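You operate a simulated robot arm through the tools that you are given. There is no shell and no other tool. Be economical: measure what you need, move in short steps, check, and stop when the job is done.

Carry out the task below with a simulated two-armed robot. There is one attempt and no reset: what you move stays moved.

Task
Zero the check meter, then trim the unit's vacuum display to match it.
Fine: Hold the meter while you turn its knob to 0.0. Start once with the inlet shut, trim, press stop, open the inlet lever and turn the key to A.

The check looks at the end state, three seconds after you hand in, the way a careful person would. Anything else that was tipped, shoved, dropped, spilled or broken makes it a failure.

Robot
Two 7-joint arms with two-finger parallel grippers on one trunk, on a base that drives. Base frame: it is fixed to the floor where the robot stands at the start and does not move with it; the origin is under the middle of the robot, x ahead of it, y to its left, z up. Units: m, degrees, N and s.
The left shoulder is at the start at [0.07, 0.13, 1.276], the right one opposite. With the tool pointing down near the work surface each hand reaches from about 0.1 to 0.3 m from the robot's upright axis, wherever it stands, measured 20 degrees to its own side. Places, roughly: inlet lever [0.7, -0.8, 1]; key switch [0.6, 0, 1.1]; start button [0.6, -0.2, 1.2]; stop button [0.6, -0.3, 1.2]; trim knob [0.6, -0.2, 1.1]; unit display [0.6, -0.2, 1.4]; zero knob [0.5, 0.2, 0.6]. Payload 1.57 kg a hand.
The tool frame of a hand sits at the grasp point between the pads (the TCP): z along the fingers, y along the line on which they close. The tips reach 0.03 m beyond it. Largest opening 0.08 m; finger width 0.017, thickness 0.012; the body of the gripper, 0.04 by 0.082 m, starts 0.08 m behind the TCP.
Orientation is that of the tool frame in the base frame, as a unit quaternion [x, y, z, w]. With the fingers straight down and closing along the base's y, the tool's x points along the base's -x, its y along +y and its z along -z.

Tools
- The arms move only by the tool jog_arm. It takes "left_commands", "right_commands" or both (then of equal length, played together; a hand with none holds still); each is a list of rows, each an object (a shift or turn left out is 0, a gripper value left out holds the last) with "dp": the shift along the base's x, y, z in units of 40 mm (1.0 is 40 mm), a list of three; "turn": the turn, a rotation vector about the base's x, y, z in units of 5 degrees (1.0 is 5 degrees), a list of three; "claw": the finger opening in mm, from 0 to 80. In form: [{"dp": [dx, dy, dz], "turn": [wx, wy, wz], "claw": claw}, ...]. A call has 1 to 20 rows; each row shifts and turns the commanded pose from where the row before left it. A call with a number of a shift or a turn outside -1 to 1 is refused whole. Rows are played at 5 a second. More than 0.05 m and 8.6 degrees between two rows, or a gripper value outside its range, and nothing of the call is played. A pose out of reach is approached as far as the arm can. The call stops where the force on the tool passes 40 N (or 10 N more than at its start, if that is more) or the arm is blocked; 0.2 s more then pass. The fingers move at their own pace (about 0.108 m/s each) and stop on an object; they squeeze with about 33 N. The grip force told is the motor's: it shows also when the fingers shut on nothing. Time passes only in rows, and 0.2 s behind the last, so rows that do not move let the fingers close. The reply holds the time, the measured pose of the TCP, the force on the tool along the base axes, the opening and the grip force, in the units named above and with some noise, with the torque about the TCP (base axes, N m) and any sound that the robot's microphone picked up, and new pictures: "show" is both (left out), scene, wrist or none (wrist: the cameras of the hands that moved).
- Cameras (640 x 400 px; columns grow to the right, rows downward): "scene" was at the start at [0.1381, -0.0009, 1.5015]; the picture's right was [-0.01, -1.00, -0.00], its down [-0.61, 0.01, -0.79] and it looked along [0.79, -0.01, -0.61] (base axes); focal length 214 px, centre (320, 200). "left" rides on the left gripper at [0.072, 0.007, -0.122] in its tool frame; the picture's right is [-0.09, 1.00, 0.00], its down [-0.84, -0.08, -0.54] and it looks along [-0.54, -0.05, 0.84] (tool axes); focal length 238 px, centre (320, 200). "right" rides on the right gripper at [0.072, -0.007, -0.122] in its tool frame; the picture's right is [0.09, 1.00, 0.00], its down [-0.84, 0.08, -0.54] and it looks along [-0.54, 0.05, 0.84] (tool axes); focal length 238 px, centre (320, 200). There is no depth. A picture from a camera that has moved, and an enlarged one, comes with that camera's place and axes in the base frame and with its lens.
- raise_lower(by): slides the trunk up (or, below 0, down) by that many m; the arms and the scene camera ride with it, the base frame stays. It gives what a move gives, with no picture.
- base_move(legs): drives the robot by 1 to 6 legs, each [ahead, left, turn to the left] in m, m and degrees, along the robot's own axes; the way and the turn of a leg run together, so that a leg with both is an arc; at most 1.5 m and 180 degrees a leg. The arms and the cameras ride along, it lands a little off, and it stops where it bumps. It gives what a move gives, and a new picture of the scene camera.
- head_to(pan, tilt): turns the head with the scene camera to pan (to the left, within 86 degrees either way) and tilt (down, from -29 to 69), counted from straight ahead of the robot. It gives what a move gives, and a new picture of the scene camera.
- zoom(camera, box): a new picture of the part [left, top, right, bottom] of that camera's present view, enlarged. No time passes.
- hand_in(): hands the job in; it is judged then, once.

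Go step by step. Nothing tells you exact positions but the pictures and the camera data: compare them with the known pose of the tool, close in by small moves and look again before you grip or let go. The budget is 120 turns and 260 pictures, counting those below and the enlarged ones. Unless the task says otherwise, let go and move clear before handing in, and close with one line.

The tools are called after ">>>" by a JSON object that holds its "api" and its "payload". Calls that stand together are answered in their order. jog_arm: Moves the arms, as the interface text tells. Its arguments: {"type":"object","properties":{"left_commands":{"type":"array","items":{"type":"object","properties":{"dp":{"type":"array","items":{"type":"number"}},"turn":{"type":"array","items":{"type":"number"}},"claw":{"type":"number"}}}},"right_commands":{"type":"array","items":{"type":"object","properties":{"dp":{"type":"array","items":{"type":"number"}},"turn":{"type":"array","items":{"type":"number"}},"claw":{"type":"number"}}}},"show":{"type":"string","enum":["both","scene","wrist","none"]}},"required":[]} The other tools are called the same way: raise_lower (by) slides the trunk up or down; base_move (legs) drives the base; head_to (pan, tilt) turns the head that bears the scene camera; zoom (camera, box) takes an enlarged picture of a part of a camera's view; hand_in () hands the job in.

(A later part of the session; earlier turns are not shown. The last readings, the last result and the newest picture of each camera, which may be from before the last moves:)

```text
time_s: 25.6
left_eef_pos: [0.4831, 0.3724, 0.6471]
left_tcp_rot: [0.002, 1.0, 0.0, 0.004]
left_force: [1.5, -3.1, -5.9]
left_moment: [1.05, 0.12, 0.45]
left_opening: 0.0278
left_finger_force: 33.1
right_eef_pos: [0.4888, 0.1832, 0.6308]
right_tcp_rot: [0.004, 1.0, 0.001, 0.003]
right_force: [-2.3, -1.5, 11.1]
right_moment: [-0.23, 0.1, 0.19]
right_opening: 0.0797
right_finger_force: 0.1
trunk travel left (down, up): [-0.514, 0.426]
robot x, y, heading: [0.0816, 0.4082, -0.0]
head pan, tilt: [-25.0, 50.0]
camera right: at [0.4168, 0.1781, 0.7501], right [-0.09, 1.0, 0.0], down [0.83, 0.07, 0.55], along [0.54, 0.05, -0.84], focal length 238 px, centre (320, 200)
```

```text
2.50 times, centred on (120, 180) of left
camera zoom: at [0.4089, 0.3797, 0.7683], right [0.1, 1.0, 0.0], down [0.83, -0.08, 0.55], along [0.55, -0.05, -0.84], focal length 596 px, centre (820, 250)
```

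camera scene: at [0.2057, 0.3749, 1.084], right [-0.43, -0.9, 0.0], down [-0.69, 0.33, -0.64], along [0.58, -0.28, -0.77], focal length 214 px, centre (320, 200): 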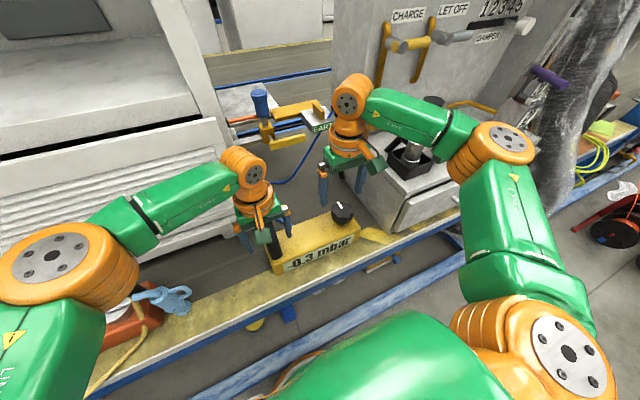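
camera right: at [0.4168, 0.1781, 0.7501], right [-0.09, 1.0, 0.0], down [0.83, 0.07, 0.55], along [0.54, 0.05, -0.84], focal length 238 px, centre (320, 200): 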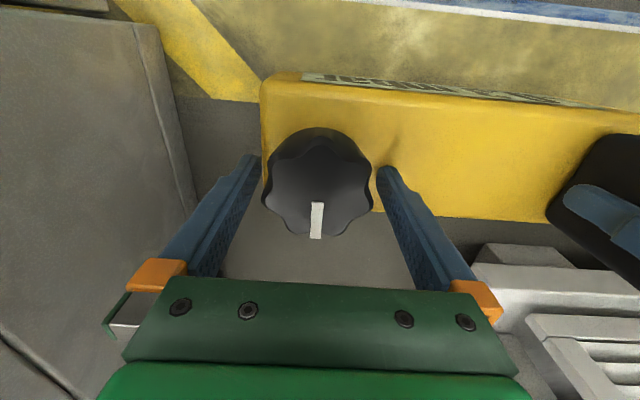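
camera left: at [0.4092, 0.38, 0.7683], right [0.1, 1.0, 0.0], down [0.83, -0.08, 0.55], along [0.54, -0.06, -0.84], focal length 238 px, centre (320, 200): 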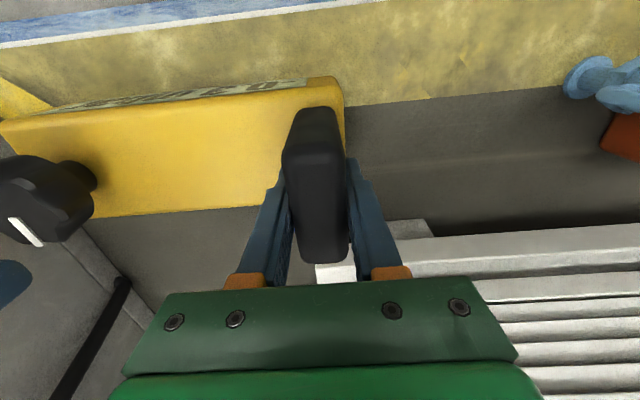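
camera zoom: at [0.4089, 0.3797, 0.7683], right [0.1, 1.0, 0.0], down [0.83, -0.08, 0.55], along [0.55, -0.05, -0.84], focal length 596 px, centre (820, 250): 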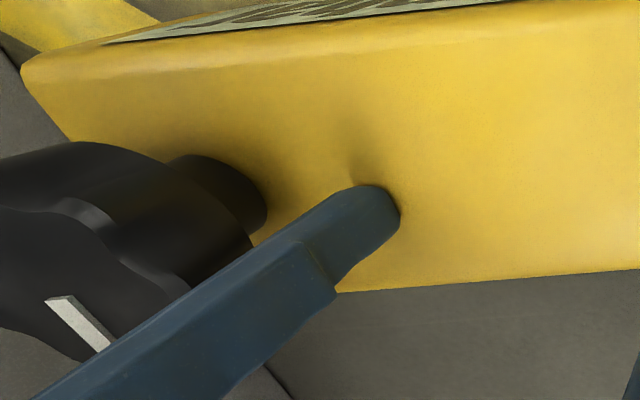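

>>> {"api": "jog_arm", "payload": {"right_commands": [{"dp": [-0.05, -0.03, 0.14]}, {"claw": 60}, {"claw": 50}, {"claw": 40}, {"claw": 30}], "show": "wrist"}}

>>> {"api": "zoom", "payload": {"camera": "scene", "box": [220, 140, 400, 290]}}

```text
time_s: 26.8
left_eef_pos: [0.4843, 0.3717, 0.6452]
left_tcp_rot: [0.003, 1.0, -0.001, 0.003]
left_force: [0.5, 5.5, 2.1]
left_moment: [0.09, 0.15, 0.03]
left_opening: 0.0278
left_finger_force: 33.2
right_eef_pos: [0.4855, 0.1825, 0.6347]
right_tcp_rot: [0.004, 1.0, 0.0, 0.001]
right_force: [-0.4, -5.3, 0.2]
right_moment: [-0.25, -0.04, 0.05]
right_opening: 0.055
right_finger_force: 32.9
trunk travel left (down, up): [-0.514, 0.426]
robot x, y, heading: [0.0826, 0.4096, -0.4]
head pan, tilt: [-25.0, 50.0]
camera right: at [0.4146, 0.1771, 0.7552], right [-0.08, 1.0, 0.0], down [0.84, 0.07, 0.54], along [0.54, 0.05, -0.84], focal length 238 px, centre (320, 200)
```

right: 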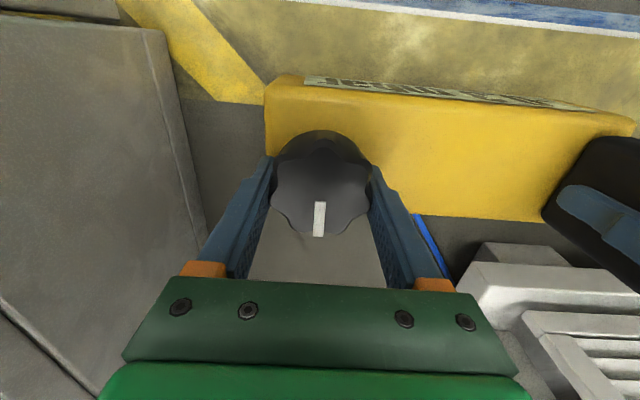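

```text
2.67 times, centred on (310, 215) of scene
camera zoom: at [0.2056, 0.3747, 1.084], right [-0.43, -0.9, 0.0], down [-0.69, 0.33, -0.64], along [0.58, -0.28, -0.77], focal length 572 px, centre (347, 160)
```

zoom: 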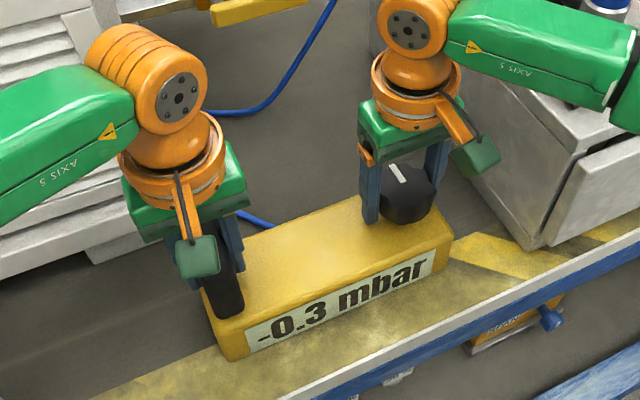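

Firm grip on the knob (55 mm). I'll turn it clockwise by 15° as a test.

>>> {"api": "jog_arm", "payload": {"right_commands": [{"turn": [0, 0, -0.75]}, {"turn": [0, 0, -0.75]}, {"turn": [0, 0, -0.75]}, {"turn": [0, 0, -0.75]}], "show": "none"}}

>>> {"api": "zoom", "payload": {"camera": "scene", "box": [220, 140, 400, 290]}}

```text
time_s: 27.8
left_eef_pos: [0.4842, 0.3717, 0.6457]
left_tcp_rot: [0.002, 1.0, 0.0, 0.003]
left_force: [0.4, 24.3, 12.7]
left_moment: [-1.84, 0.31, 0.08]
left_opening: 0.0282
left_finger_force: 32.8
right_eef_pos: [0.4874, 0.1816, 0.6358]
right_tcp_rot: [0.136, 0.991, -0.001, 0.001]
right_force: [-0.7, -24.8, -10.5]
right_moment: [-0.27, -0.27, 0.2]
right_opening: 0.0556
right_finger_force: 32.9
trunk travel left (down, up): [-0.514, 0.426]
robot x, y, heading: [0.0841, 0.4106, -0.4]
head pan, tilt: [-25.0, 50.0]
```

```text
2.67 times, centred on (310, 215) of scene
camera zoom: at [0.2056, 0.3746, 1.084], right [-0.43, -0.9, 0.0], down [-0.69, 0.33, -0.64], along [0.58, -0.28, -0.77], focal length 572 px, centre (347, 160)
```

zoom: 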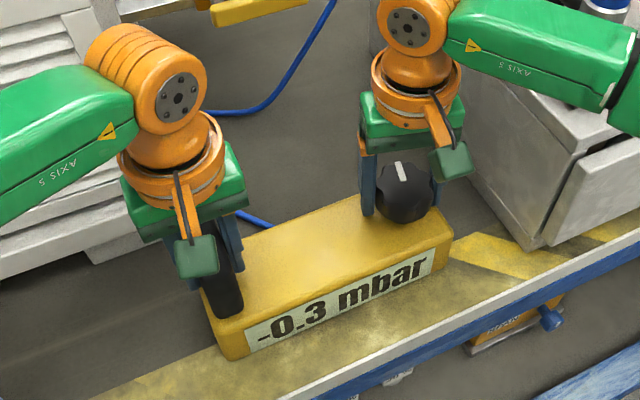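

>>> {"api": "jog_arm", "payload": {"right_commands": [{"dp": [0, -0.04, 0], "turn": [0, 0, -0.75]}, {"dp": [0, -0.04, 0], "turn": [0, 0, -0.75]}, {"turn": [0, 0, -0.75]}, {"turn": [0, 0, -0.75]}], "show": "none"}}

>>> {"api": "zoom", "payload": {"camera": "scene", "box": [220, 140, 400, 290]}}

```text
time_s: 28.8
left_eef_pos: [0.4831, 0.3729, 0.6454]
left_tcp_rot: [0.002, 1.0, -0.002, 0.003]
left_force: [3.8, 15.0, 9.3]
left_moment: [-1.51, -0.2, 0.48]
left_opening: 0.0278
left_finger_force: 32.6
right_eef_pos: [0.4869, 0.1794, 0.6368]
right_tcp_rot: [0.263, 0.965, 0.0, 0.001]
right_force: [-3.3, -15.8, -9.1]
right_moment: [-0.11, -0.03, 0.14]
right_opening: 0.0554
right_finger_force: 32.4
trunk travel left (down, up): [-0.514, 0.426]
robot x, y, heading: [0.089, 0.4093, -0.3]
head pan, tilt: [-25.0, 50.0]
```

```text
2.67 times, centred on (310, 215) of scene
camera zoom: at [0.2058, 0.3746, 1.084], right [-0.43, -0.9, 0.0], down [-0.69, 0.33, -0.64], along [0.58, -0.28, -0.77], focal length 572 px, centre (347, 160)
```

zoom: 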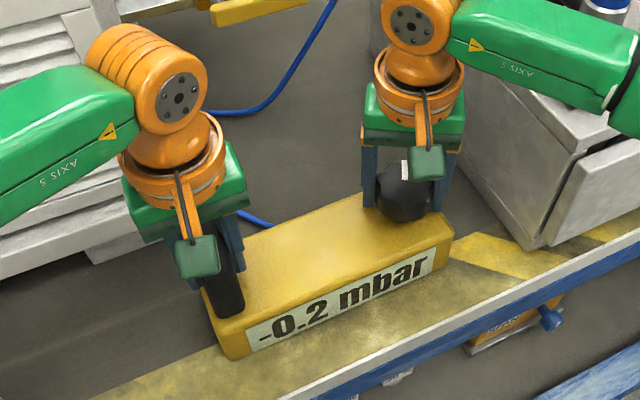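

>>> {"api": "jog_arm", "payload": {"right_commands": [{"dp": [-0.03, -0.04, -0.02], "turn": [0, 0, -0.8]}, {"dp": [0, -0.04, -0.02], "turn": [0, 0, -0.8]}, {"dp": [0, -0.02, 0], "turn": [0, 0, -0.8]}, {"turn": [0, 0, -0.8]}, {"turn": [0, 0, -0.8]}, {"turn": [0, 0, -0.8]}], "show": "none"}}

>>> {"api": "zoom", "payload": {"camera": "scene", "box": [220, 140, 400, 290]}}

```text
time_s: 30.2
left_eef_pos: [0.483, 0.3703, 0.6453]
left_tcp_rot: [0.004, 1.0, -0.003, 0.003]
left_force: [4.0, -31.3, -2.3]
left_moment: [0.56, -0.04, 0.58]
left_opening: 0.028
left_finger_force: 32.9
right_eef_pos: [0.485, 0.1762, 0.6366]
right_tcp_rot: [0.457, 0.89, 0.001, -0.001]
right_force: [-3.7, 31.0, 2.7]
right_moment: [-0.07, -0.01, 0.08]
right_opening: 0.0554
right_finger_force: 33.2
trunk travel left (down, up): [-0.514, 0.426]
robot x, y, heading: [0.0836, 0.4085, -0.5]
head pan, tilt: [-25.0, 50.0]
```

```text
2.67 times, centred on (310, 215) of scene
camera zoom: at [0.2057, 0.3746, 1.084], right [-0.43, -0.9, 0.0], down [-0.69, 0.33, -0.64], along [0.58, -0.28, -0.77], focal length 572 px, centre (347, 160)
```

zoom: 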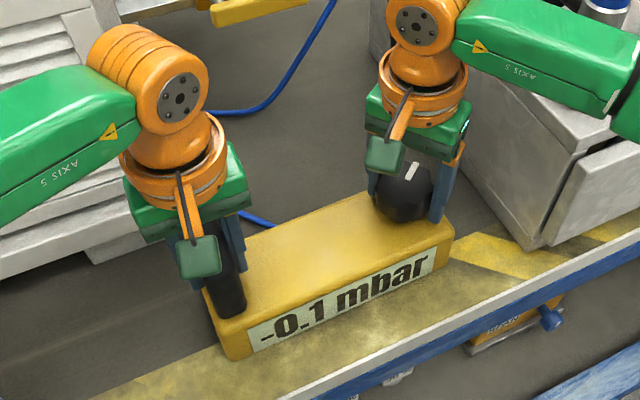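

>>> {"api": "jog_arm", "payload": {"right_commands": [{"dp": [0, 0.05, 0], "turn": [0, 0, -0.9]}, {"dp": [0, 0.03, 0], "turn": [0, 0, -0.9]}, {"turn": [0, 0, -0.9]}, {"turn": [0, 0, -0.9]}], "show": "none"}}

>>> {"api": "zoom", "payload": {"camera": "scene", "box": [220, 140, 400, 290]}}

```text
time_s: 31.2
left_eef_pos: [0.4833, 0.3719, 0.6466]
left_tcp_rot: [0.002, 1.0, -0.001, 0.004]
left_force: [5.4, -6.9, 0.1]
left_moment: [-0.22, 0.12, 0.93]
left_opening: 0.0278
left_finger_force: 33.0
right_eef_pos: [0.4868, 0.1755, 0.6346]
right_tcp_rot: [0.591, 0.806, -0.002, 0.001]
right_force: [-5.9, 7.3, 0.4]
right_moment: [0.04, -0.27, 0.11]
right_opening: 0.0554
right_finger_force: 33.1
trunk travel left (down, up): [-0.514, 0.426]
robot x, y, heading: [0.0826, 0.4066, -0.4]
head pan, tilt: [-25.0, 50.0]
```

```text
2.67 times, centred on (310, 215) of scene
camera zoom: at [0.2059, 0.3748, 1.084], right [-0.43, -0.9, 0.0], down [-0.69, 0.33, -0.64], along [0.58, -0.28, -0.77], focal length 572 px, centre (347, 160)
```

zoom: 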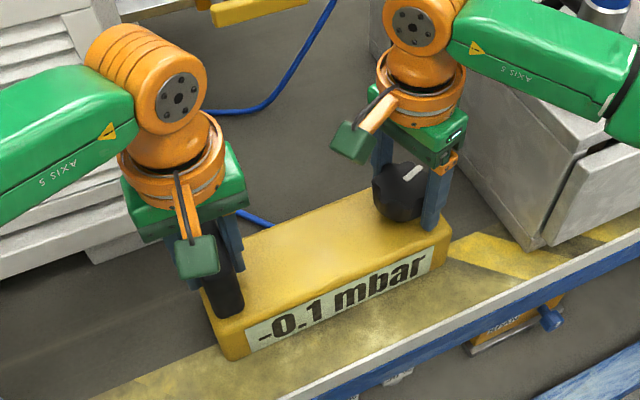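

>>> {"api": "jog_arm", "payload": {"right_commands": [{"dp": [-0.03, 0.02, 0], "turn": [0, 0, -0.8]}, {"dp": [-0.03, 0, 0], "turn": [0, 0, -0.8]}, {"turn": [0, 0, -0.8]}], "show": "none"}}

>>> {"api": "zoom", "payload": {"camera": "scene", "box": [220, 140, 400, 290]}}

```text
time_s: 32.0
left_eef_pos: [0.484, 0.3736, 0.6466]
left_tcp_rot: [0.002, 1.0, 0.001, 0.004]
left_force: [1.2, 20.2, 5.2]
left_moment: [-1.11, 0.24, 0.39]
left_opening: 0.028
left_finger_force: 33.2
right_eef_pos: [0.4828, 0.1771, 0.6351]
right_tcp_rot: [0.674, 0.739, -0.003, 0.003]
right_force: [-1.8, -22.5, -2.6]
right_moment: [0.43, -0.06, 0.12]
right_opening: 0.0553
right_finger_force: 33.1
trunk travel left (down, up): [-0.514, 0.426]
robot x, y, heading: [0.0845, 0.4079, -0.3]
head pan, tilt: [-25.0, 50.0]
```

```text
2.67 times, centred on (310, 215) of scene
camera zoom: at [0.2053, 0.3744, 1.0841], right [-0.43, -0.9, 0.0], down [-0.69, 0.33, -0.64], along [0.58, -0.27, -0.77], focal length 572 px, centre (347, 160)
```

zoom: 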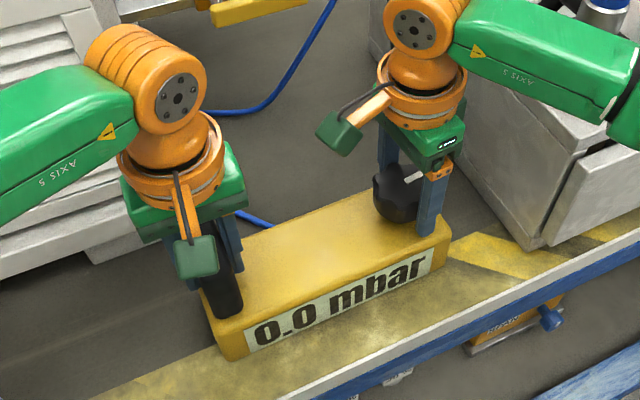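

It reads 0.0. I'll turn a few more degrees to center it within the 0.0 band.

>>> {"api": "jog_arm", "payload": {"right_commands": [{"dp": [0, -0.06, 0], "turn": [0, 0, -0.6]}, {"dp": [0, 0, 0], "turn": [0, 0, -0.6]}, {}], "show": "none"}}

>>> {"api": "zoom", "payload": {"camera": "scene", "box": [220, 140, 400, 290]}}

```text
time_s: 32.8
left_eef_pos: [0.4831, 0.3724, 0.6463]
left_tcp_rot: [0.001, 1.0, -0.001, 0.004]
left_force: [3.5, 23.0, 4.1]
left_moment: [-0.38, -0.32, 0.28]
left_opening: 0.028
left_finger_force: 32.8
right_eef_pos: [0.4828, 0.1771, 0.6348]
right_tcp_rot: [0.71, 0.704, -0.001, 0.001]
right_force: [-2.3, -19.6, -1.5]
right_moment: [0.16, 0.21, -0.01]
right_opening: 0.0553
right_finger_force: 33.0
trunk travel left (down, up): [-0.514, 0.426]
robot x, y, heading: [0.0816, 0.4088, -0.3]
head pan, tilt: [-25.0, 50.0]
```

```text
2.67 times, centred on (310, 215) of scene
camera zoom: at [0.2058, 0.3751, 1.084], right [-0.43, -0.9, 0.0], down [-0.69, 0.33, -0.64], along [0.58, -0.28, -0.77], focal length 572 px, centre (347, 160)
```

zoom: 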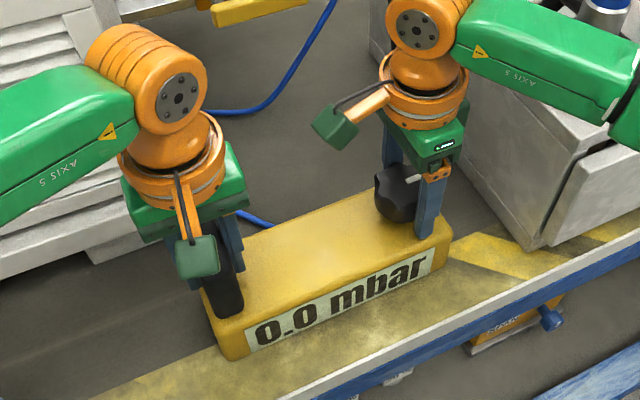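

>>> {"api": "jog_arm", "payload": {"right_commands": [{"dp": [0, -0.08, 0]}, {"claw": 80}, {"claw": 80}, {"claw": 80, "dp": [0, 0, 0.5]}, {"dp": [0, 0, 0.8]}, {"dp": [0, 0, 0.8]}], "show": "none"}}

>>> {"api": "zoom", "payload": {"camera": "scene", "box": [220, 140, 400, 290]}}

```text
time_s: 34.2
left_eef_pos: [0.4837, 0.3711, 0.6457]
left_tcp_rot: [0.002, 1.0, -0.001, 0.002]
left_force: [0.2, -0.1, -0.9]
left_moment: [0.45, 0.1, 0.01]
left_opening: 0.0279
left_finger_force: 33.0
right_eef_pos: [0.4809, 0.1735, 0.7205]
right_tcp_rot: [0.709, 0.705, -0.001, 0.001]
right_force: [-1.0, -1.4, -0.2]
right_moment: [0.0, 0.0, -0.02]
right_opening: 0.0799
right_finger_force: 0.1
trunk travel left (down, up): [-0.514, 0.426]
robot x, y, heading: [0.0817, 0.4091, -0.2]
head pan, tilt: [-25.0, 50.0]
```

```text
2.67 times, centred on (310, 215) of scene
camera zoom: at [0.2056, 0.375, 1.084], right [-0.43, -0.9, 0.0], down [-0.69, 0.33, -0.64], along [0.58, -0.28, -0.77], focal length 572 px, centre (347, 160)
```

zoom: 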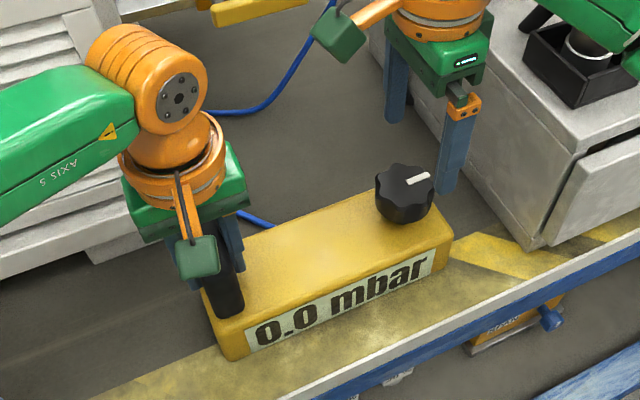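

>>> {"api": "jog_arm", "payload": {"left_commands": [{"claw": 60}, {"claw": 80}, {"claw": 80}, {"dp": [0, 0, 0.7]}, {"dp": [0, 0, 0.8]}, {"dp": [0, 0, 0.8]}, {"dp": [-0.6, 0, 0.8]}, {"dp": [-0.8, 0, 0.8]}], "right_commands": [{"dp": [0, 0, 0.8]}, {"dp": [-0.2, 0.2, 0.8]}, {"dp": [-0.6, 0.2, 0.5], "turn": [0, 0, 1]}, {"dp": [-0.6, 0.2, 0.4], "turn": [0, 0, 1]}, {"dp": [-0.6, 0, 0], "turn": [0, 0, 1]}, {"dp": [-0.6, 0, 0], "turn": [0, 0, 1]}, {"dp": [-0.3, 0, 0], "turn": [0, 0, 1]}, {"dp": [0, 0, 0], "turn": [0, 0, 1]}], "show": "scene"}}

```text
time_s: 36.0
left_eef_pos: [0.4296, 0.373, 0.8058]
left_tcp_rot: [0.003, 1.0, 0.0, 0.003]
left_force: [0.3, -0.2, 0.1]
left_moment: [0.03, -0.02, 0.0]
left_opening: 0.0801
left_finger_force: 0.0
right_eef_pos: [0.3641, 0.1969, 0.8209]
right_tcp_rot: [0.502, 0.865, 0.0, 0.002]
right_force: [-0.5, 0.5, 1.0]
right_moment: [0.03, -0.04, 0.01]
right_opening: 0.0801
right_finger_force: 0.0
trunk travel left (down, up): [-0.514, 0.426]
robot x, y, heading: [0.0835, 0.4105, -0.3]
head pan, tilt: [-25.0, 50.0]
camera scene: at [0.2044, 0.3748, 1.0842], right [-0.43, -0.9, 0.0], down [-0.69, 0.33, -0.64], along [0.58, -0.28, -0.77], focal length 214 px, centre (320, 200)
```

scene: 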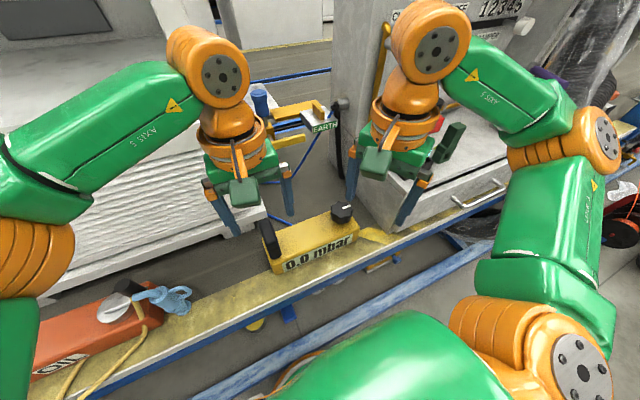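

Meter reads 0.0. Next I back off, raise the trunk and return in front of the panel.

>>> {"api": "base_move", "payload": {"legs": [[-0.15, 0, 0]]}}

>>> {"api": "raise_lower", "payload": {"by": 0.4}}

>>> {"api": "base_move", "payload": {"legs": [[0, -0.4, 0]]}}

>>> {"api": "head_to", "payload": {"pan": -15, "tilt": 35}}

```text
time_s: 37.3
left_eef_pos: [0.2837, 0.3738, 0.8042]
left_tcp_rot: [0.001, 1.0, -0.001, 0.003]
left_force: [-0.8, -0.1, -0.3]
left_moment: [-0.03, -0.03, -0.02]
left_opening: 0.0801
left_finger_force: 0.1
right_eef_pos: [0.2172, 0.199, 0.8198]
right_tcp_rot: [0.503, 0.865, -0.001, 0.001]
right_force: [-0.3, -0.3, 0.2]
right_moment: [0.02, -0.02, -0.02]
right_opening: 0.0802
right_finger_force: 0.1
trunk travel left (down, up): [-0.514, 0.426]
robot x, y, heading: [-0.0649, 0.4099, -0.4]
head pan, tilt: [-25.0, 50.0]
camera scene: at [0.0573, 0.3758, 1.0841], right [-0.43, -0.9, 0.0], down [-0.69, 0.33, -0.64], along [0.58, -0.27, -0.77], focal length 214 px, centre (320, 200)
```

scene: 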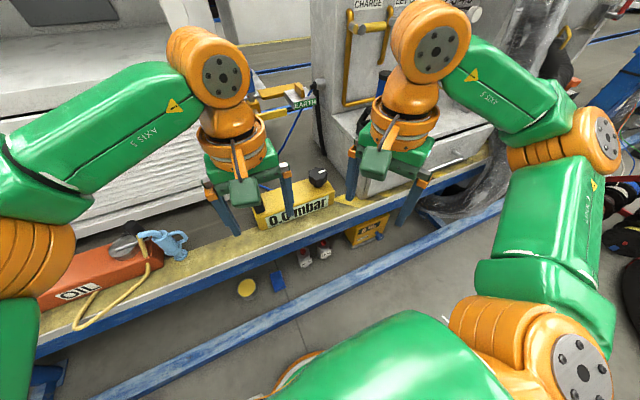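

```text
time_s: 41.2
left_eef_pos: [0.2822, 0.3732, 1.2046]
left_tcp_rot: [0.002, 1.0, -0.002, 0.004]
left_force: [-0.1, -0.4, -0.1]
left_moment: [0.0, 0.03, -0.03]
left_opening: 0.0798
left_finger_force: 0.1
right_eef_pos: [0.2176, 0.1978, 1.2203]
right_tcp_rot: [0.502, 0.865, 0.0, 0.001]
right_force: [-0.5, 0.6, -0.1]
right_moment: [0.0, -0.01, 0.01]
right_opening: 0.08
right_finger_force: 0.0
trunk travel left (down, up): [-0.914, 0.026]
robot x, y, heading: [-0.066, 0.4082, -0.3]
head pan, tilt: [-25.0, 50.0]
```

```text
time_s: 43.7
left_eef_pos: [0.2843, -0.0193, 1.2049]
left_tcp_rot: [-0.004, 1.0, -0.003, 0.003]
left_force: [-0.6, 0.1, -0.3]
left_moment: [-0.01, -0.03, -0.01]
left_opening: 0.0799
left_finger_force: 0.0
right_eef_pos: [0.2212, -0.1955, 1.2198]
right_tcp_rot: [0.496, 0.868, -0.001, 0.002]
right_force: [-0.1, -0.7, -0.1]
right_moment: [-0.02, 0.01, -0.02]
right_opening: 0.0798
right_finger_force: 0.0
trunk travel left (down, up): [-0.914, 0.026]
robot x, y, heading: [-0.0639, 0.0072, 0.6]
head pan, tilt: [-25.0, 50.0]
camera scene: at [0.0586, -0.0204, 1.4841], right [-0.41, -0.91, 0.0], down [-0.7, 0.32, -0.64], along [0.58, -0.27, -0.77], focal length 214 px, centre (320, 200)
```

scene: 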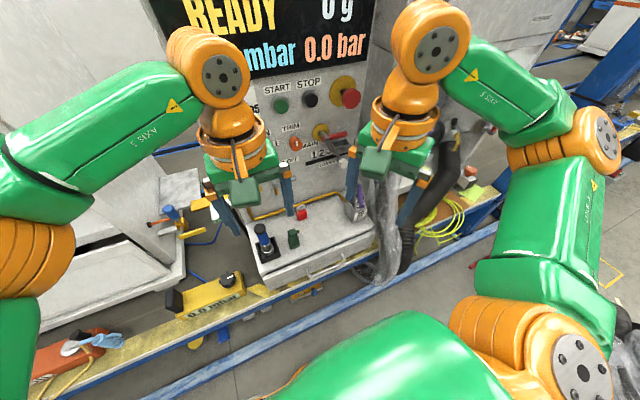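

```text
time_s: 44.4
left_eef_pos: [0.2841, -0.0224, 1.2049]
left_tcp_rot: [-0.006, 1.0, -0.002, 0.003]
left_force: [0.2, -0.5, -0.5]
left_moment: [0.01, -0.03, -0.01]
left_opening: 0.0801
left_finger_force: 0.1
right_eef_pos: [0.2204, -0.1983, 1.2205]
right_tcp_rot: [0.496, 0.868, -0.001, 0.002]
right_force: [-0.7, 0.4, 0.7]
right_moment: [0.01, 0.0, 0.02]
right_opening: 0.0802
right_finger_force: 0.0
trunk travel left (down, up): [-0.914, 0.026]
robot x, y, heading: [-0.0646, 0.0138, 0.4]
head pan, tilt: [-15.0, 35.0]
camera scene: at [0.0737, -0.0134, 1.5057], right [-0.25, -0.97, 0.0], down [-0.56, 0.14, -0.82], along [0.79, -0.21, -0.57], focal length 214 px, centre (320, 200)
```

scene: 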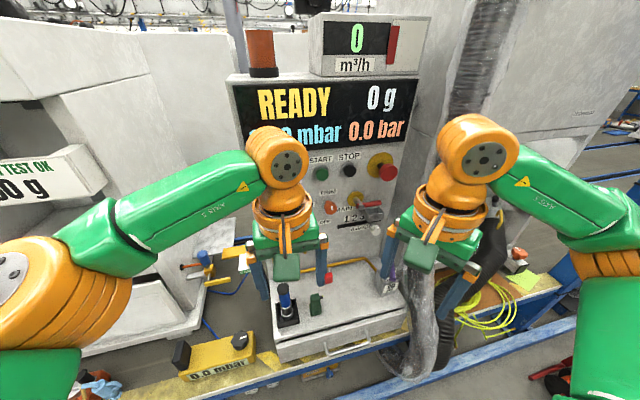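

>>> {"api": "jog_arm", "payload": {"left_commands": [{"dp": [0, 0.9, 0]}, {"dp": [0, 0.9, 0]}, {"dp": [0, 0.9, 0]}, {"dp": [0, 0.9, 0]}, {"dp": [0, 0.9, 0]}, {"dp": [0, 0.9, 0]}], "right_commands": [{"turn": [0, 0, 1]}, {"turn": [0, 0, 1]}, {"turn": [0, 0, 1]}, {"turn": [0, 0, 1]}, {"turn": [0, 0, 1]}, {"turn": [0, 0, 1]}], "show": "scene"}}

>>> {"api": "zoom", "payload": {"camera": "scene", "box": [220, 70, 420, 270]}}

>>> {"api": "head_to", "payload": {"pan": -50, "tilt": 25}}

```text
time_s: 45.8
left_eef_pos: [0.2836, 0.1941, 1.2034]
left_tcp_rot: [-0.004, 1.0, -0.003, 0.004]
left_force: [-0.1, -0.2, 0.5]
left_moment: [-0.02, 0.01, 0.02]
left_opening: 0.08
left_finger_force: 0.0
right_eef_pos: [0.2219, -0.197, 1.2209]
right_tcp_rot: [0.255, 0.967, 0.0, 0.002]
right_force: [0.3, -0.7, 0.7]
right_moment: [0.01, -0.01, -0.02]
right_opening: 0.0801
right_finger_force: 0.1
trunk travel left (down, up): [-0.914, 0.026]
robot x, y, heading: [-0.0626, 0.0102, 0.6]
head pan, tilt: [-15.0, 35.0]
camera scene: at [0.0731, -0.0115, 1.5059], right [-0.25, -0.97, 0.0], down [-0.56, 0.14, -0.82], along [0.79, -0.21, -0.57], focal length 214 px, centre (320, 200)
```

scene: 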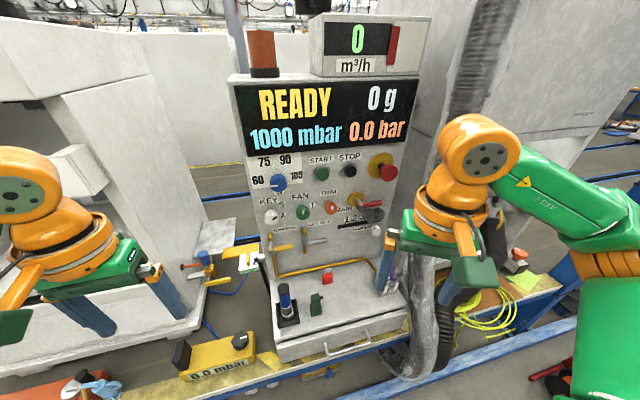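

```text
2.00 times, centred on (320, 170) of scene
camera zoom: at [0.0731, -0.0115, 1.5059], right [-0.25, -0.97, 0.0], down [-0.56, 0.14, -0.82], along [0.79, -0.21, -0.57], focal length 429 px, centre (320, 260)
```

zoom: 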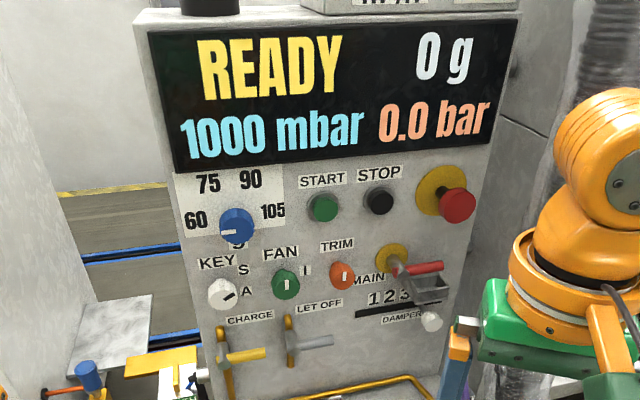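

```text
time_s: 46.9
left_eef_pos: [0.285, 0.1917, 1.205]
left_tcp_rot: [-0.004, 1.0, -0.002, 0.004]
left_force: [-0.7, 0.8, -0.3]
left_moment: [-0.02, -0.02, -0.01]
left_opening: 0.0798
left_finger_force: 0.0
right_eef_pos: [0.2209, -0.1982, 1.2217]
right_tcp_rot: [0.255, 0.967, 0.0, 0.001]
right_force: [0.0, 0.3, -0.2]
right_moment: [0.05, -0.01, 0.02]
right_opening: 0.0797
right_finger_force: 0.1
trunk travel left (down, up): [-0.914, 0.026]
robot x, y, heading: [-0.0632, 0.0065, 0.5]
head pan, tilt: [-50.0, 25.0]
camera scene: at [0.0485, -0.0616, 1.5215], right [-0.76, -0.65, 0.0], down [-0.28, 0.32, -0.91], along [0.59, -0.69, -0.42], focal length 214 px, centre (320, 200)
```

scene: 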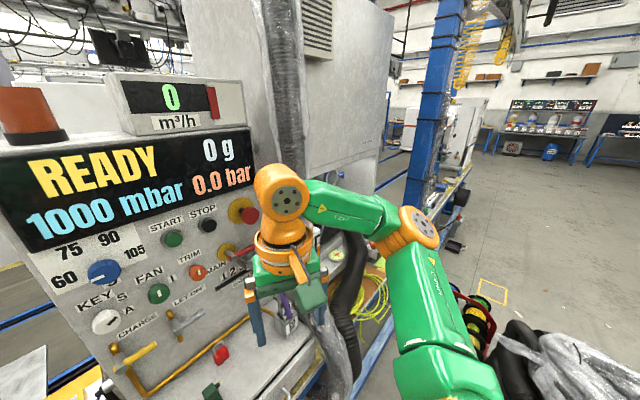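

>>> {"api": "jog_arm", "payload": {"right_commands": [{"dp": [0, 0.6, -0.8]}, {"dp": [0, 0.6, -0.8]}, {"dp": [0, 0.6, -0.8]}, {"dp": [0, 0.6, -0.8]}, {"dp": [0, 0.6, -0.8]}], "show": "scene"}}

>>> {"api": "zoom", "payload": {"camera": "scene", "box": [260, 140, 420, 280]}}

```text
time_s: 48.0
left_eef_pos: [0.2853, 0.1939, 1.2043]
left_tcp_rot: [-0.005, 1.0, -0.002, 0.002]
left_force: [0.3, 0.7, -0.3]
left_moment: [-0.01, 0.03, -0.01]
left_opening: 0.0799
left_finger_force: 0.0
right_eef_pos: [0.2188, -0.0801, 1.0598]
right_tcp_rot: [0.255, 0.967, 0.0, 0.001]
right_force: [-0.3, 0.7, 0.2]
right_moment: [0.0, 0.02, 0.01]
right_opening: 0.0801
right_finger_force: 0.1
trunk travel left (down, up): [-0.914, 0.026]
robot x, y, heading: [-0.0635, 0.0081, 0.6]
head pan, tilt: [-50.0, 25.0]
camera scene: at [0.049, -0.0603, 1.5216], right [-0.76, -0.65, 0.0], down [-0.28, 0.32, -0.91], along [0.59, -0.69, -0.42], focal length 214 px, centre (320, 200)
```

scene: 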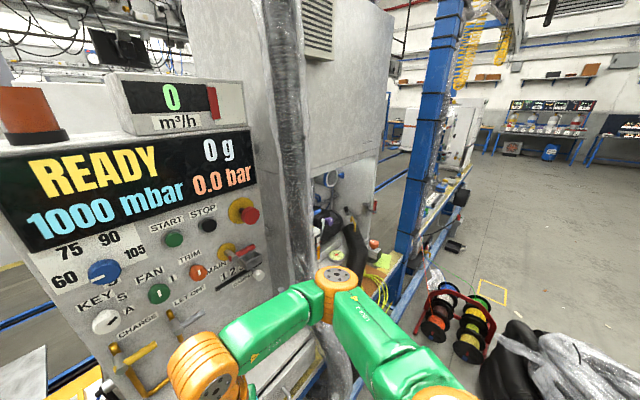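

```text
2.86 times, centred on (340, 210) of scene
camera zoom: at [0.049, -0.0603, 1.5216], right [-0.76, -0.65, 0.0], down [-0.28, 0.32, -0.91], along [0.59, -0.69, -0.42], focal length 613 px, centre (263, 171)
```

zoom: 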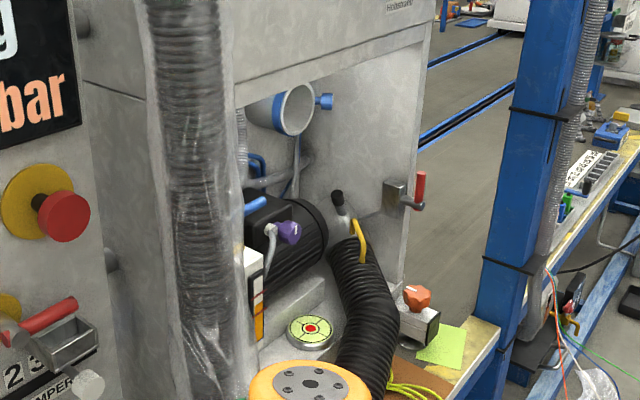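

I need to see the inlet lever, which the big hose hides. I'll drive right to view its state before starting.

>>> {"api": "base_move", "payload": {"legs": [[0, -0.6, 0]]}}

>>> {"api": "head_to", "payload": {"pan": -10, "tilt": 35}}

>>> {"api": "zoom", "payload": {"camera": "scene", "box": [230, 60, 430, 260]}}

```text
time_s: 51.4
left_eef_pos: [0.2899, -0.4003, 1.2047]
left_tcp_rot: [-0.001, 1.0, -0.002, 0.004]
left_force: [0.3, -0.7, 0.2]
left_moment: [-0.02, 0.03, 0.0]
left_opening: 0.0802
left_finger_force: 0.2
right_eef_pos: [0.2211, -0.6726, 1.0609]
right_tcp_rot: [0.258, 0.966, -0.002, 0.001]
right_force: [0.4, -0.4, 0.1]
right_moment: [-0.04, -0.01, 0.03]
right_opening: 0.0798
right_finger_force: 0.0
trunk travel left (down, up): [-0.914, 0.026]
robot x, y, heading: [-0.0594, -0.585, -0.3]
head pan, tilt: [-50.0, 25.0]
camera scene: at [0.0509, -0.6523, 1.5217], right [-0.77, -0.64, 0.0], down [-0.27, 0.32, -0.91], along [0.58, -0.69, -0.42], focal length 214 px, centre (320, 200)
```

scene: 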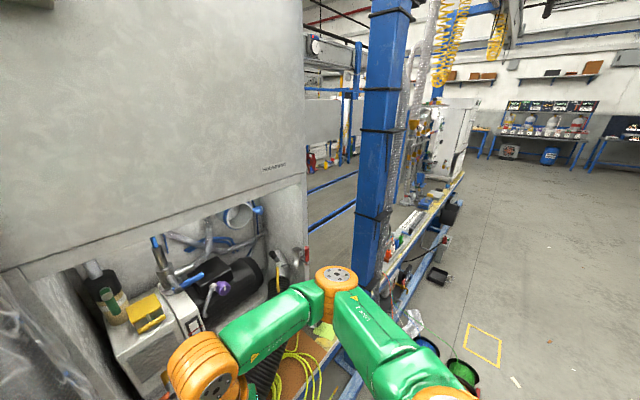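

```text
time_s: 52.5
left_eef_pos: [0.2891, -0.4023, 1.2045]
left_tcp_rot: [-0.002, 1.0, -0.002, 0.003]
left_force: [-0.4, 0.4, -0.2]
left_moment: [-0.01, 0.02, -0.02]
left_opening: 0.08
left_finger_force: 0.1
right_eef_pos: [0.2222, -0.6744, 1.06]
right_tcp_rot: [0.257, 0.966, -0.001, 0.002]
right_force: [-0.1, 0.4, 0.4]
right_moment: [0.0, -0.01, -0.02]
right_opening: 0.0799
right_finger_force: 0.1
trunk travel left (down, up): [-0.914, 0.026]
robot x, y, heading: [-0.0583, -0.5878, 0.0]
head pan, tilt: [-10.0, 35.0]
camera scene: at [0.0781, -0.5992, 1.5058], right [-0.17, -0.98, 0.0], down [-0.56, 0.1, -0.82], along [0.81, -0.14, -0.57], focal length 214 px, centre (320, 200)
```

scene: 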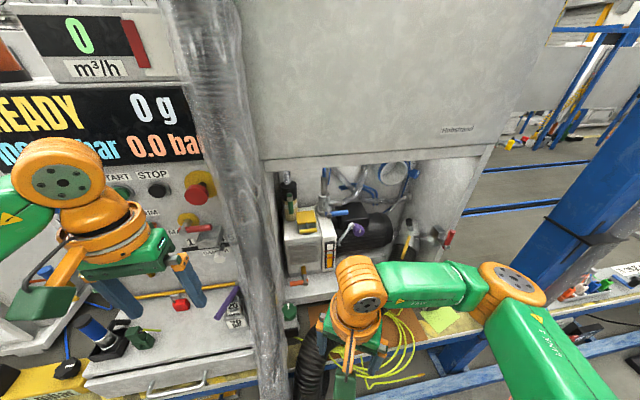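

```text
2.00 times, centred on (330, 160) of scene
camera zoom: at [0.0781, -0.5992, 1.5058], right [-0.17, -0.98, 0.0], down [-0.56, 0.1, -0.82], along [0.81, -0.14, -0.57], focal length 429 px, centre (300, 280)
```

zoom: 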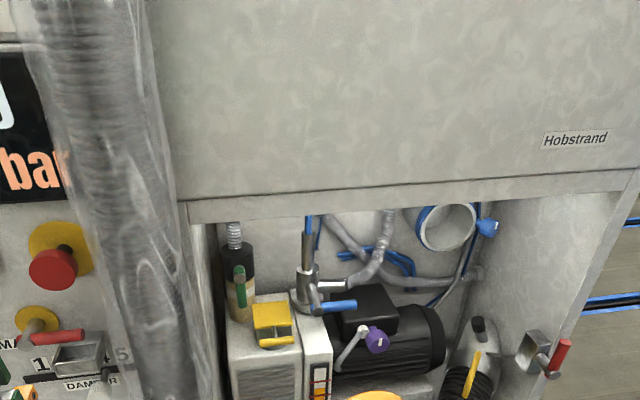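

>>> {"api": "zoom", "payload": {"camera": "scene", "box": [280, 160, 380, 260]}}

>>> {"api": "base_move", "payload": {"legs": [[0, 0.56, 0]]}}

```text
4.00 times, centred on (330, 210) of scene
camera zoom: at [0.0781, -0.5992, 1.5058], right [-0.17, -0.98, 0.0], down [-0.56, 0.1, -0.82], along [0.81, -0.14, -0.57], focal length 858 px, centre (280, 160)
```

zoom: 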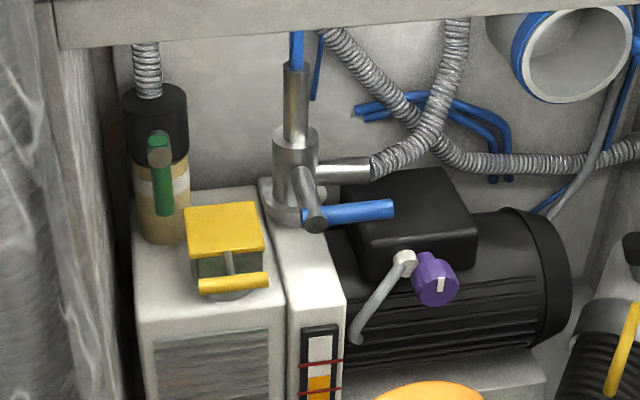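

```text
time_s: 55.7
left_eef_pos: [0.2875, 0.1516, 1.2048]
left_tcp_rot: [-0.002, 1.0, -0.001, 0.004]
left_force: [-1.0, 0.1, 0.4]
left_moment: [-0.02, -0.02, -0.03]
left_opening: 0.0799
left_finger_force: 0.1
right_eef_pos: [0.2199, -0.1207, 1.062]
right_tcp_rot: [0.258, 0.966, 0.001, 0.001]
right_force: [-0.9, -0.2, -0.8]
right_moment: [0.01, -0.01, 0.03]
right_opening: 0.08
right_finger_force: 0.0
trunk travel left (down, up): [-0.914, 0.026]
robot x, y, heading: [-0.0649, -0.0306, 0.2]
head pan, tilt: [-10.0, 35.0]
camera scene: at [0.0768, -0.0461, 1.5058], right [-0.17, -0.99, 0.0], down [-0.57, 0.1, -0.82], along [0.81, -0.14, -0.57], focal length 214 px, centre (320, 200)
```

scene: 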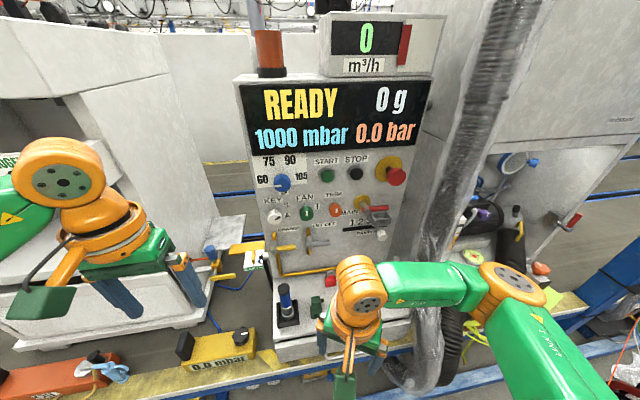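

Lever is horizontal (shut), so I can proceed. I'll orient the right hand to point forward at the panel while moving it to about x=0.42.

>>> {"api": "jog_arm", "payload": {"right_commands": [{"turn": [0, 0, 1], "dp": [0, 0, 0.5]}, {"turn": [0, 0, 1], "dp": [0, 0, 0.5]}, {"turn": [0, 0, 1], "dp": [0, 0, 0.5]}, {"turn": [0, 0, 1], "dp": [0, 0, 0.5]}, {"turn": [0, 0, 1], "dp": [0, -0.3, 0.5]}, {"turn": [0, 0, 1], "dp": [0, -0.3, 0.5]}], "show": "none"}}

>>> {"api": "jog_arm", "payload": {"right_commands": [{"turn": [0, -1, 0], "dp": [0.3, 0, 0]}, {"turn": [0, -1, 0], "dp": [0.3, 0, 0]}, {"turn": [0, -1, 0], "dp": [0.3, 0, 0]}, {"turn": [0, -1, 0], "dp": [0.3, 0, 0]}, {"turn": [0, -1, 0], "dp": [0.3, 0, 0]}, {"turn": [0, -1, 0], "dp": [0.3, 0, 0]}, {"turn": [0, -1, 0], "dp": [0.3, 0, 0]}, {"turn": [0, -1, 0], "dp": [0.3, 0, 0]}, {"turn": [0, -1, 0], "dp": [0.3, 0, 0]}, {"turn": [0, -1, 0], "dp": [0.3, 0, 0]}, {"turn": [0, -1, 0], "dp": [0.3, 0, 0]}, {"turn": [0, -1, 0], "dp": [0.3, 0, 0]}, {"turn": [0, -1, 0], "dp": [0.2, 0, 0]}, {"turn": [0, -1, 0], "dp": [0.2, 0, 0]}, {"turn": [0, -1, 0], "dp": [0.2, 0, 0]}, {"turn": [0, -1, 0], "dp": [0.2, 0, 0]}, {"turn": [0, -1, 0], "dp": [0.2, 0, 0]}, {"turn": [0, -1, 0], "dp": [0.2, 0, 0], "claw": 0}], "show": "both"}}

```text
time_s: 57.1
left_eef_pos: [0.2855, 0.153, 1.2047]
left_tcp_rot: [-0.002, 1.0, -0.002, 0.003]
left_force: [0.6, -0.5, 0.1]
left_moment: [0.0, 0.01, 0.03]
left_opening: 0.0801
left_finger_force: 0.0
right_eef_pos: [0.2206, -0.1428, 1.181]
right_tcp_rot: [-0.003, 1.0, 0.002, 0.001]
right_force: [0.4, -0.9, -0.8]
right_moment: [0.0, -0.01, 0.04]
right_opening: 0.0799
right_finger_force: 0.1
trunk travel left (down, up): [-0.914, 0.026]
robot x, y, heading: [-0.0619, -0.0275, 0.3]
head pan, tilt: [-10.0, 35.0]
```

```text
time_s: 60.9
left_eef_pos: [0.2872, 0.1539, 1.2041]
left_tcp_rot: [-0.002, 1.0, -0.002, 0.003]
left_force: [-0.3, -0.5, 0.4]
left_moment: [-0.02, -0.02, -0.02]
left_opening: 0.0803
left_finger_force: 0.0
right_eef_pos: [0.4009, -0.1081, 1.2004]
right_tcp_rot: [0.002, 0.707, -0.003, 0.708]
right_force: [0.1, 0.3, -0.8]
right_moment: [0.01, -0.02, 0.0]
right_opening: 0.0
right_finger_force: 0.1
right hand out of reach, approached as far as the arm can: row 16, 17, 18
trunk travel left (down, up): [-0.914, 0.026]
robot x, y, heading: [-0.062, -0.0296, 0.1]
head pan, tilt: [-10.0, 35.0]
camera scene: at [0.0771, -0.043, 1.5058], right [-0.17, -0.99, 0.0], down [-0.57, 0.1, -0.82], along [0.81, -0.14, -0.57], focal length 214 px, centre (320, 200)
camera right: at [0.2808, -0.1126, 1.1256], right [0.0, 1.0, -0.1], down [-0.54, 0.08, 0.84], along [0.84, 0.05, 0.54], focal length 238 px, centre (320, 200)
```

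scene: 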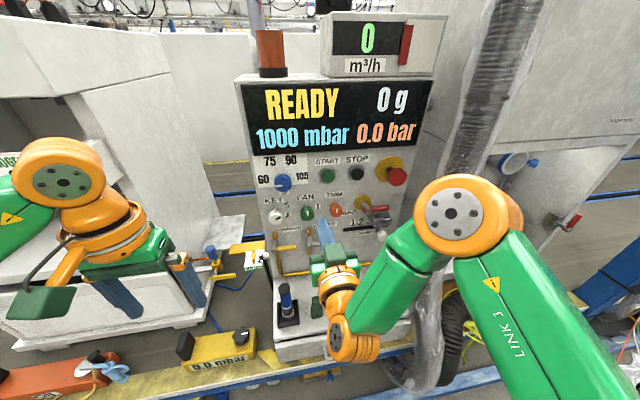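
right: 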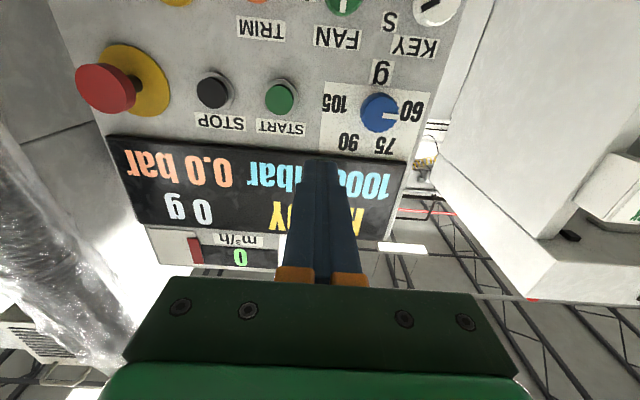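

>>> {"api": "jog_arm", "payload": {"right_commands": [{"dp": [0.8, -0.3, 0]}, {"dp": [0.8, -0.4, 0]}, {"dp": [0.8, -0.4, 0]}], "show": "both"}}

```text
time_s: 61.7
left_eef_pos: [0.2883, 0.154, 1.2048]
left_tcp_rot: [-0.003, 1.0, -0.002, 0.004]
left_force: [0.4, 0.0, 0.7]
left_moment: [-0.01, 0.01, 0.02]
left_opening: 0.0802
left_finger_force: 0.1
right_eef_pos: [0.4843, -0.1028, 1.2299]
right_tcp_rot: [0.0, 0.708, -0.003, 0.706]
right_force: [0.1, -0.6, -0.1]
right_moment: [-0.01, 0.0, -0.02]
right_opening: 0.0
right_finger_force: 22.0
right hand out of reach, approached as far as the arm can: row 1, 2, 3
trunk travel left (down, up): [-0.914, 0.026]
robot x, y, heading: [-0.0596, -0.0252, 0.2]
head pan, tilt: [-10.0, 35.0]
camera scene: at [0.0777, -0.0436, 1.5057], right [-0.17, -0.99, 0.0], down [-0.57, 0.1, -0.82], along [0.81, -0.14, -0.57], focal length 214 px, centre (320, 200)
camera right: at [0.3632, -0.1067, 1.1572], right [0.0, 1.0, -0.1], down [-0.54, 0.08, 0.84], along [0.84, 0.05, 0.54], focal length 238 px, centre (320, 200)
```

scene: 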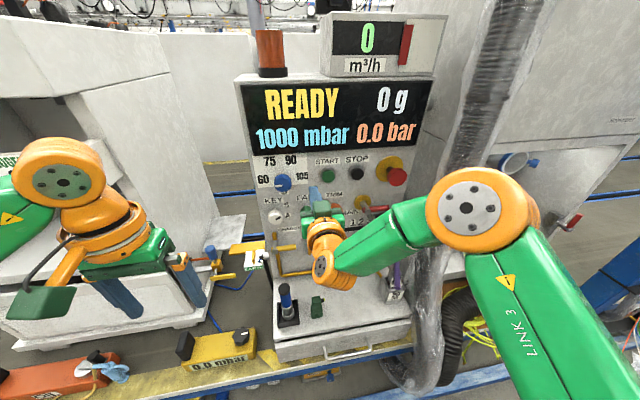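
right: 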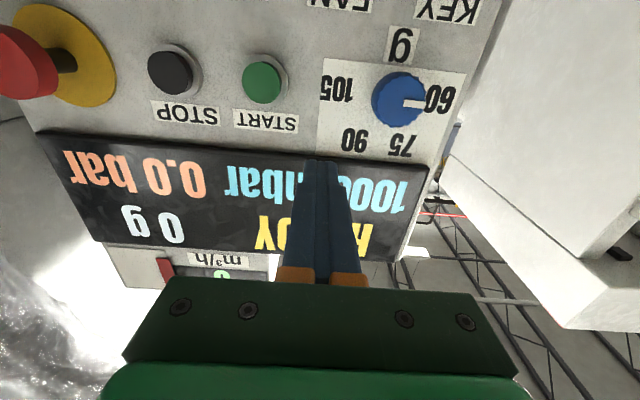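

>>> {"api": "jog_arm", "payload": {"right_commands": [{"dp": [0, -0.8, 0]}, {"dp": [0, -0.8, 0]}, {"dp": [0, -0.8, 0]}], "show": "scene"}}

```text
time_s: 62.5
left_eef_pos: [0.2866, 0.1529, 1.205]
left_tcp_rot: [-0.003, 1.0, -0.002, 0.005]
left_force: [0.0, 0.6, -0.4]
left_moment: [-0.01, 0.01, -0.03]
left_opening: 0.0801
left_finger_force: 0.1
right_eef_pos: [0.4744, -0.1321, 1.2748]
right_tcp_rot: [0.001, 0.709, -0.004, 0.706]
right_force: [-0.2, -0.3, -0.6]
right_moment: [0.01, 0.02, 0.01]
right_opening: 0.0
right_finger_force: 22.0
right hand out of reach, approached as far as the arm can: row 1, 2, 3
trunk travel left (down, up): [-0.914, 0.026]
robot x, y, heading: [-0.0603, -0.0293, 0.3]
head pan, tilt: [-10.0, 35.0]
camera scene: at [0.0764, -0.0445, 1.5058], right [-0.17, -0.99, 0.0], down [-0.57, 0.1, -0.82], along [0.81, -0.14, -0.57], focal length 214 px, centre (320, 200)
```

scene: 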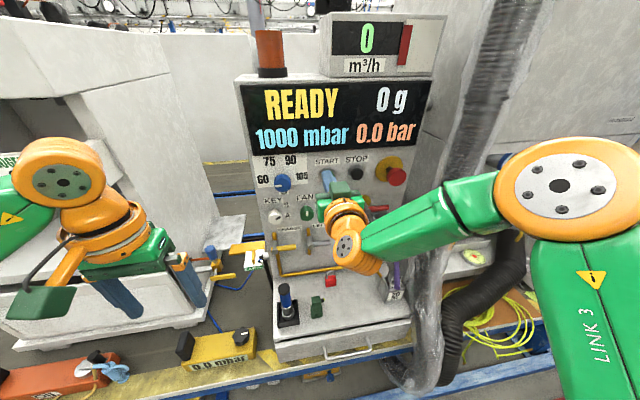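

The arm prefers its wrist above the shoulder, so I'll lower the trunk by 0.22.

>>> {"api": "raise_lower", "payload": {"by": -0.22}}

>>> {"api": "jog_arm", "payload": {"right_commands": [{"dp": [0, -0.3, 0.8]}, {"dp": [0, -0.3, 0.8]}, {"dp": [0, -0.3, 0.8]}, {"dp": [0, 0, 0.6]}], "show": "both"}}

```text
time_s: 64.8
left_eef_pos: [0.2863, 0.153, 0.9854]
left_tcp_rot: [-0.003, 1.0, -0.001, 0.005]
left_force: [0.8, 0.3, -0.8]
left_moment: [0.03, 0.02, 0.0]
left_opening: 0.0802
left_finger_force: 0.1
right_eef_pos: [0.4752, -0.1306, 1.0542]
right_tcp_rot: [0.001, 0.708, -0.004, 0.706]
right_force: [0.4, -0.6, -0.3]
right_moment: [0.02, -0.01, -0.02]
right_opening: 0.0
right_finger_force: 21.5
trunk travel left (down, up): [-0.694, 0.246]
robot x, y, heading: [-0.0627, -0.0303, -0.1]
head pan, tilt: [-10.0, 35.0]
```

```text
time_s: 65.8
left_eef_pos: [0.2867, 0.1524, 0.9847]
left_tcp_rot: [-0.003, 1.0, -0.002, 0.003]
left_force: [0.1, 0.7, 0.3]
left_moment: [-0.03, 0.02, 0.05]
left_opening: 0.0799
left_finger_force: 0.1
right_eef_pos: [0.4759, -0.1664, 1.1741]
right_tcp_rot: [0.002, 0.708, -0.004, 0.706]
right_force: [0.4, -0.4, -0.5]
right_moment: [0.03, -0.04, 0.02]
right_opening: 0.0001
right_finger_force: 21.5
trunk travel left (down, up): [-0.694, 0.246]
robot x, y, heading: [-0.0617, -0.0297, 0.3]
head pan, tilt: [-10.0, 35.0]
camera scene: at [0.0763, -0.0437, 1.2858], right [-0.17, -0.99, 0.0], down [-0.56, 0.1, -0.82], along [0.81, -0.14, -0.57], focal length 214 px, centre (320, 200)
camera right: at [0.3542, -0.172, 1.1011], right [0.01, 1.0, -0.1], down [-0.54, 0.08, 0.84], along [0.84, 0.05, 0.54], focal length 238 px, centre (320, 200)
```

scene: 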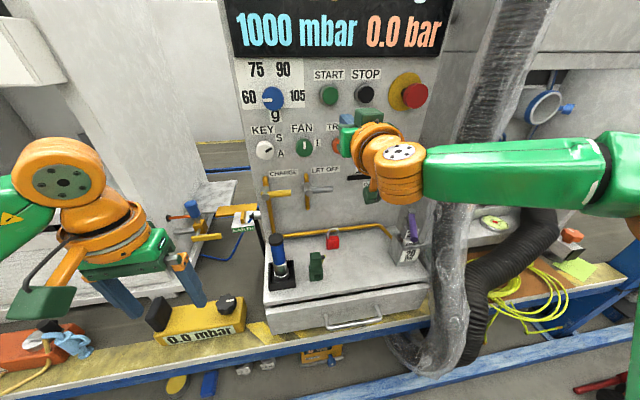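
right: 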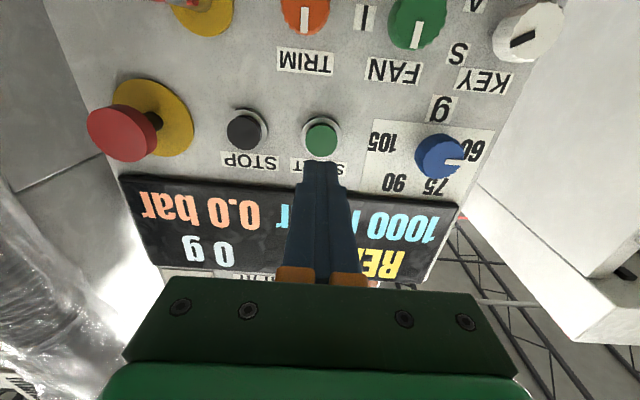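

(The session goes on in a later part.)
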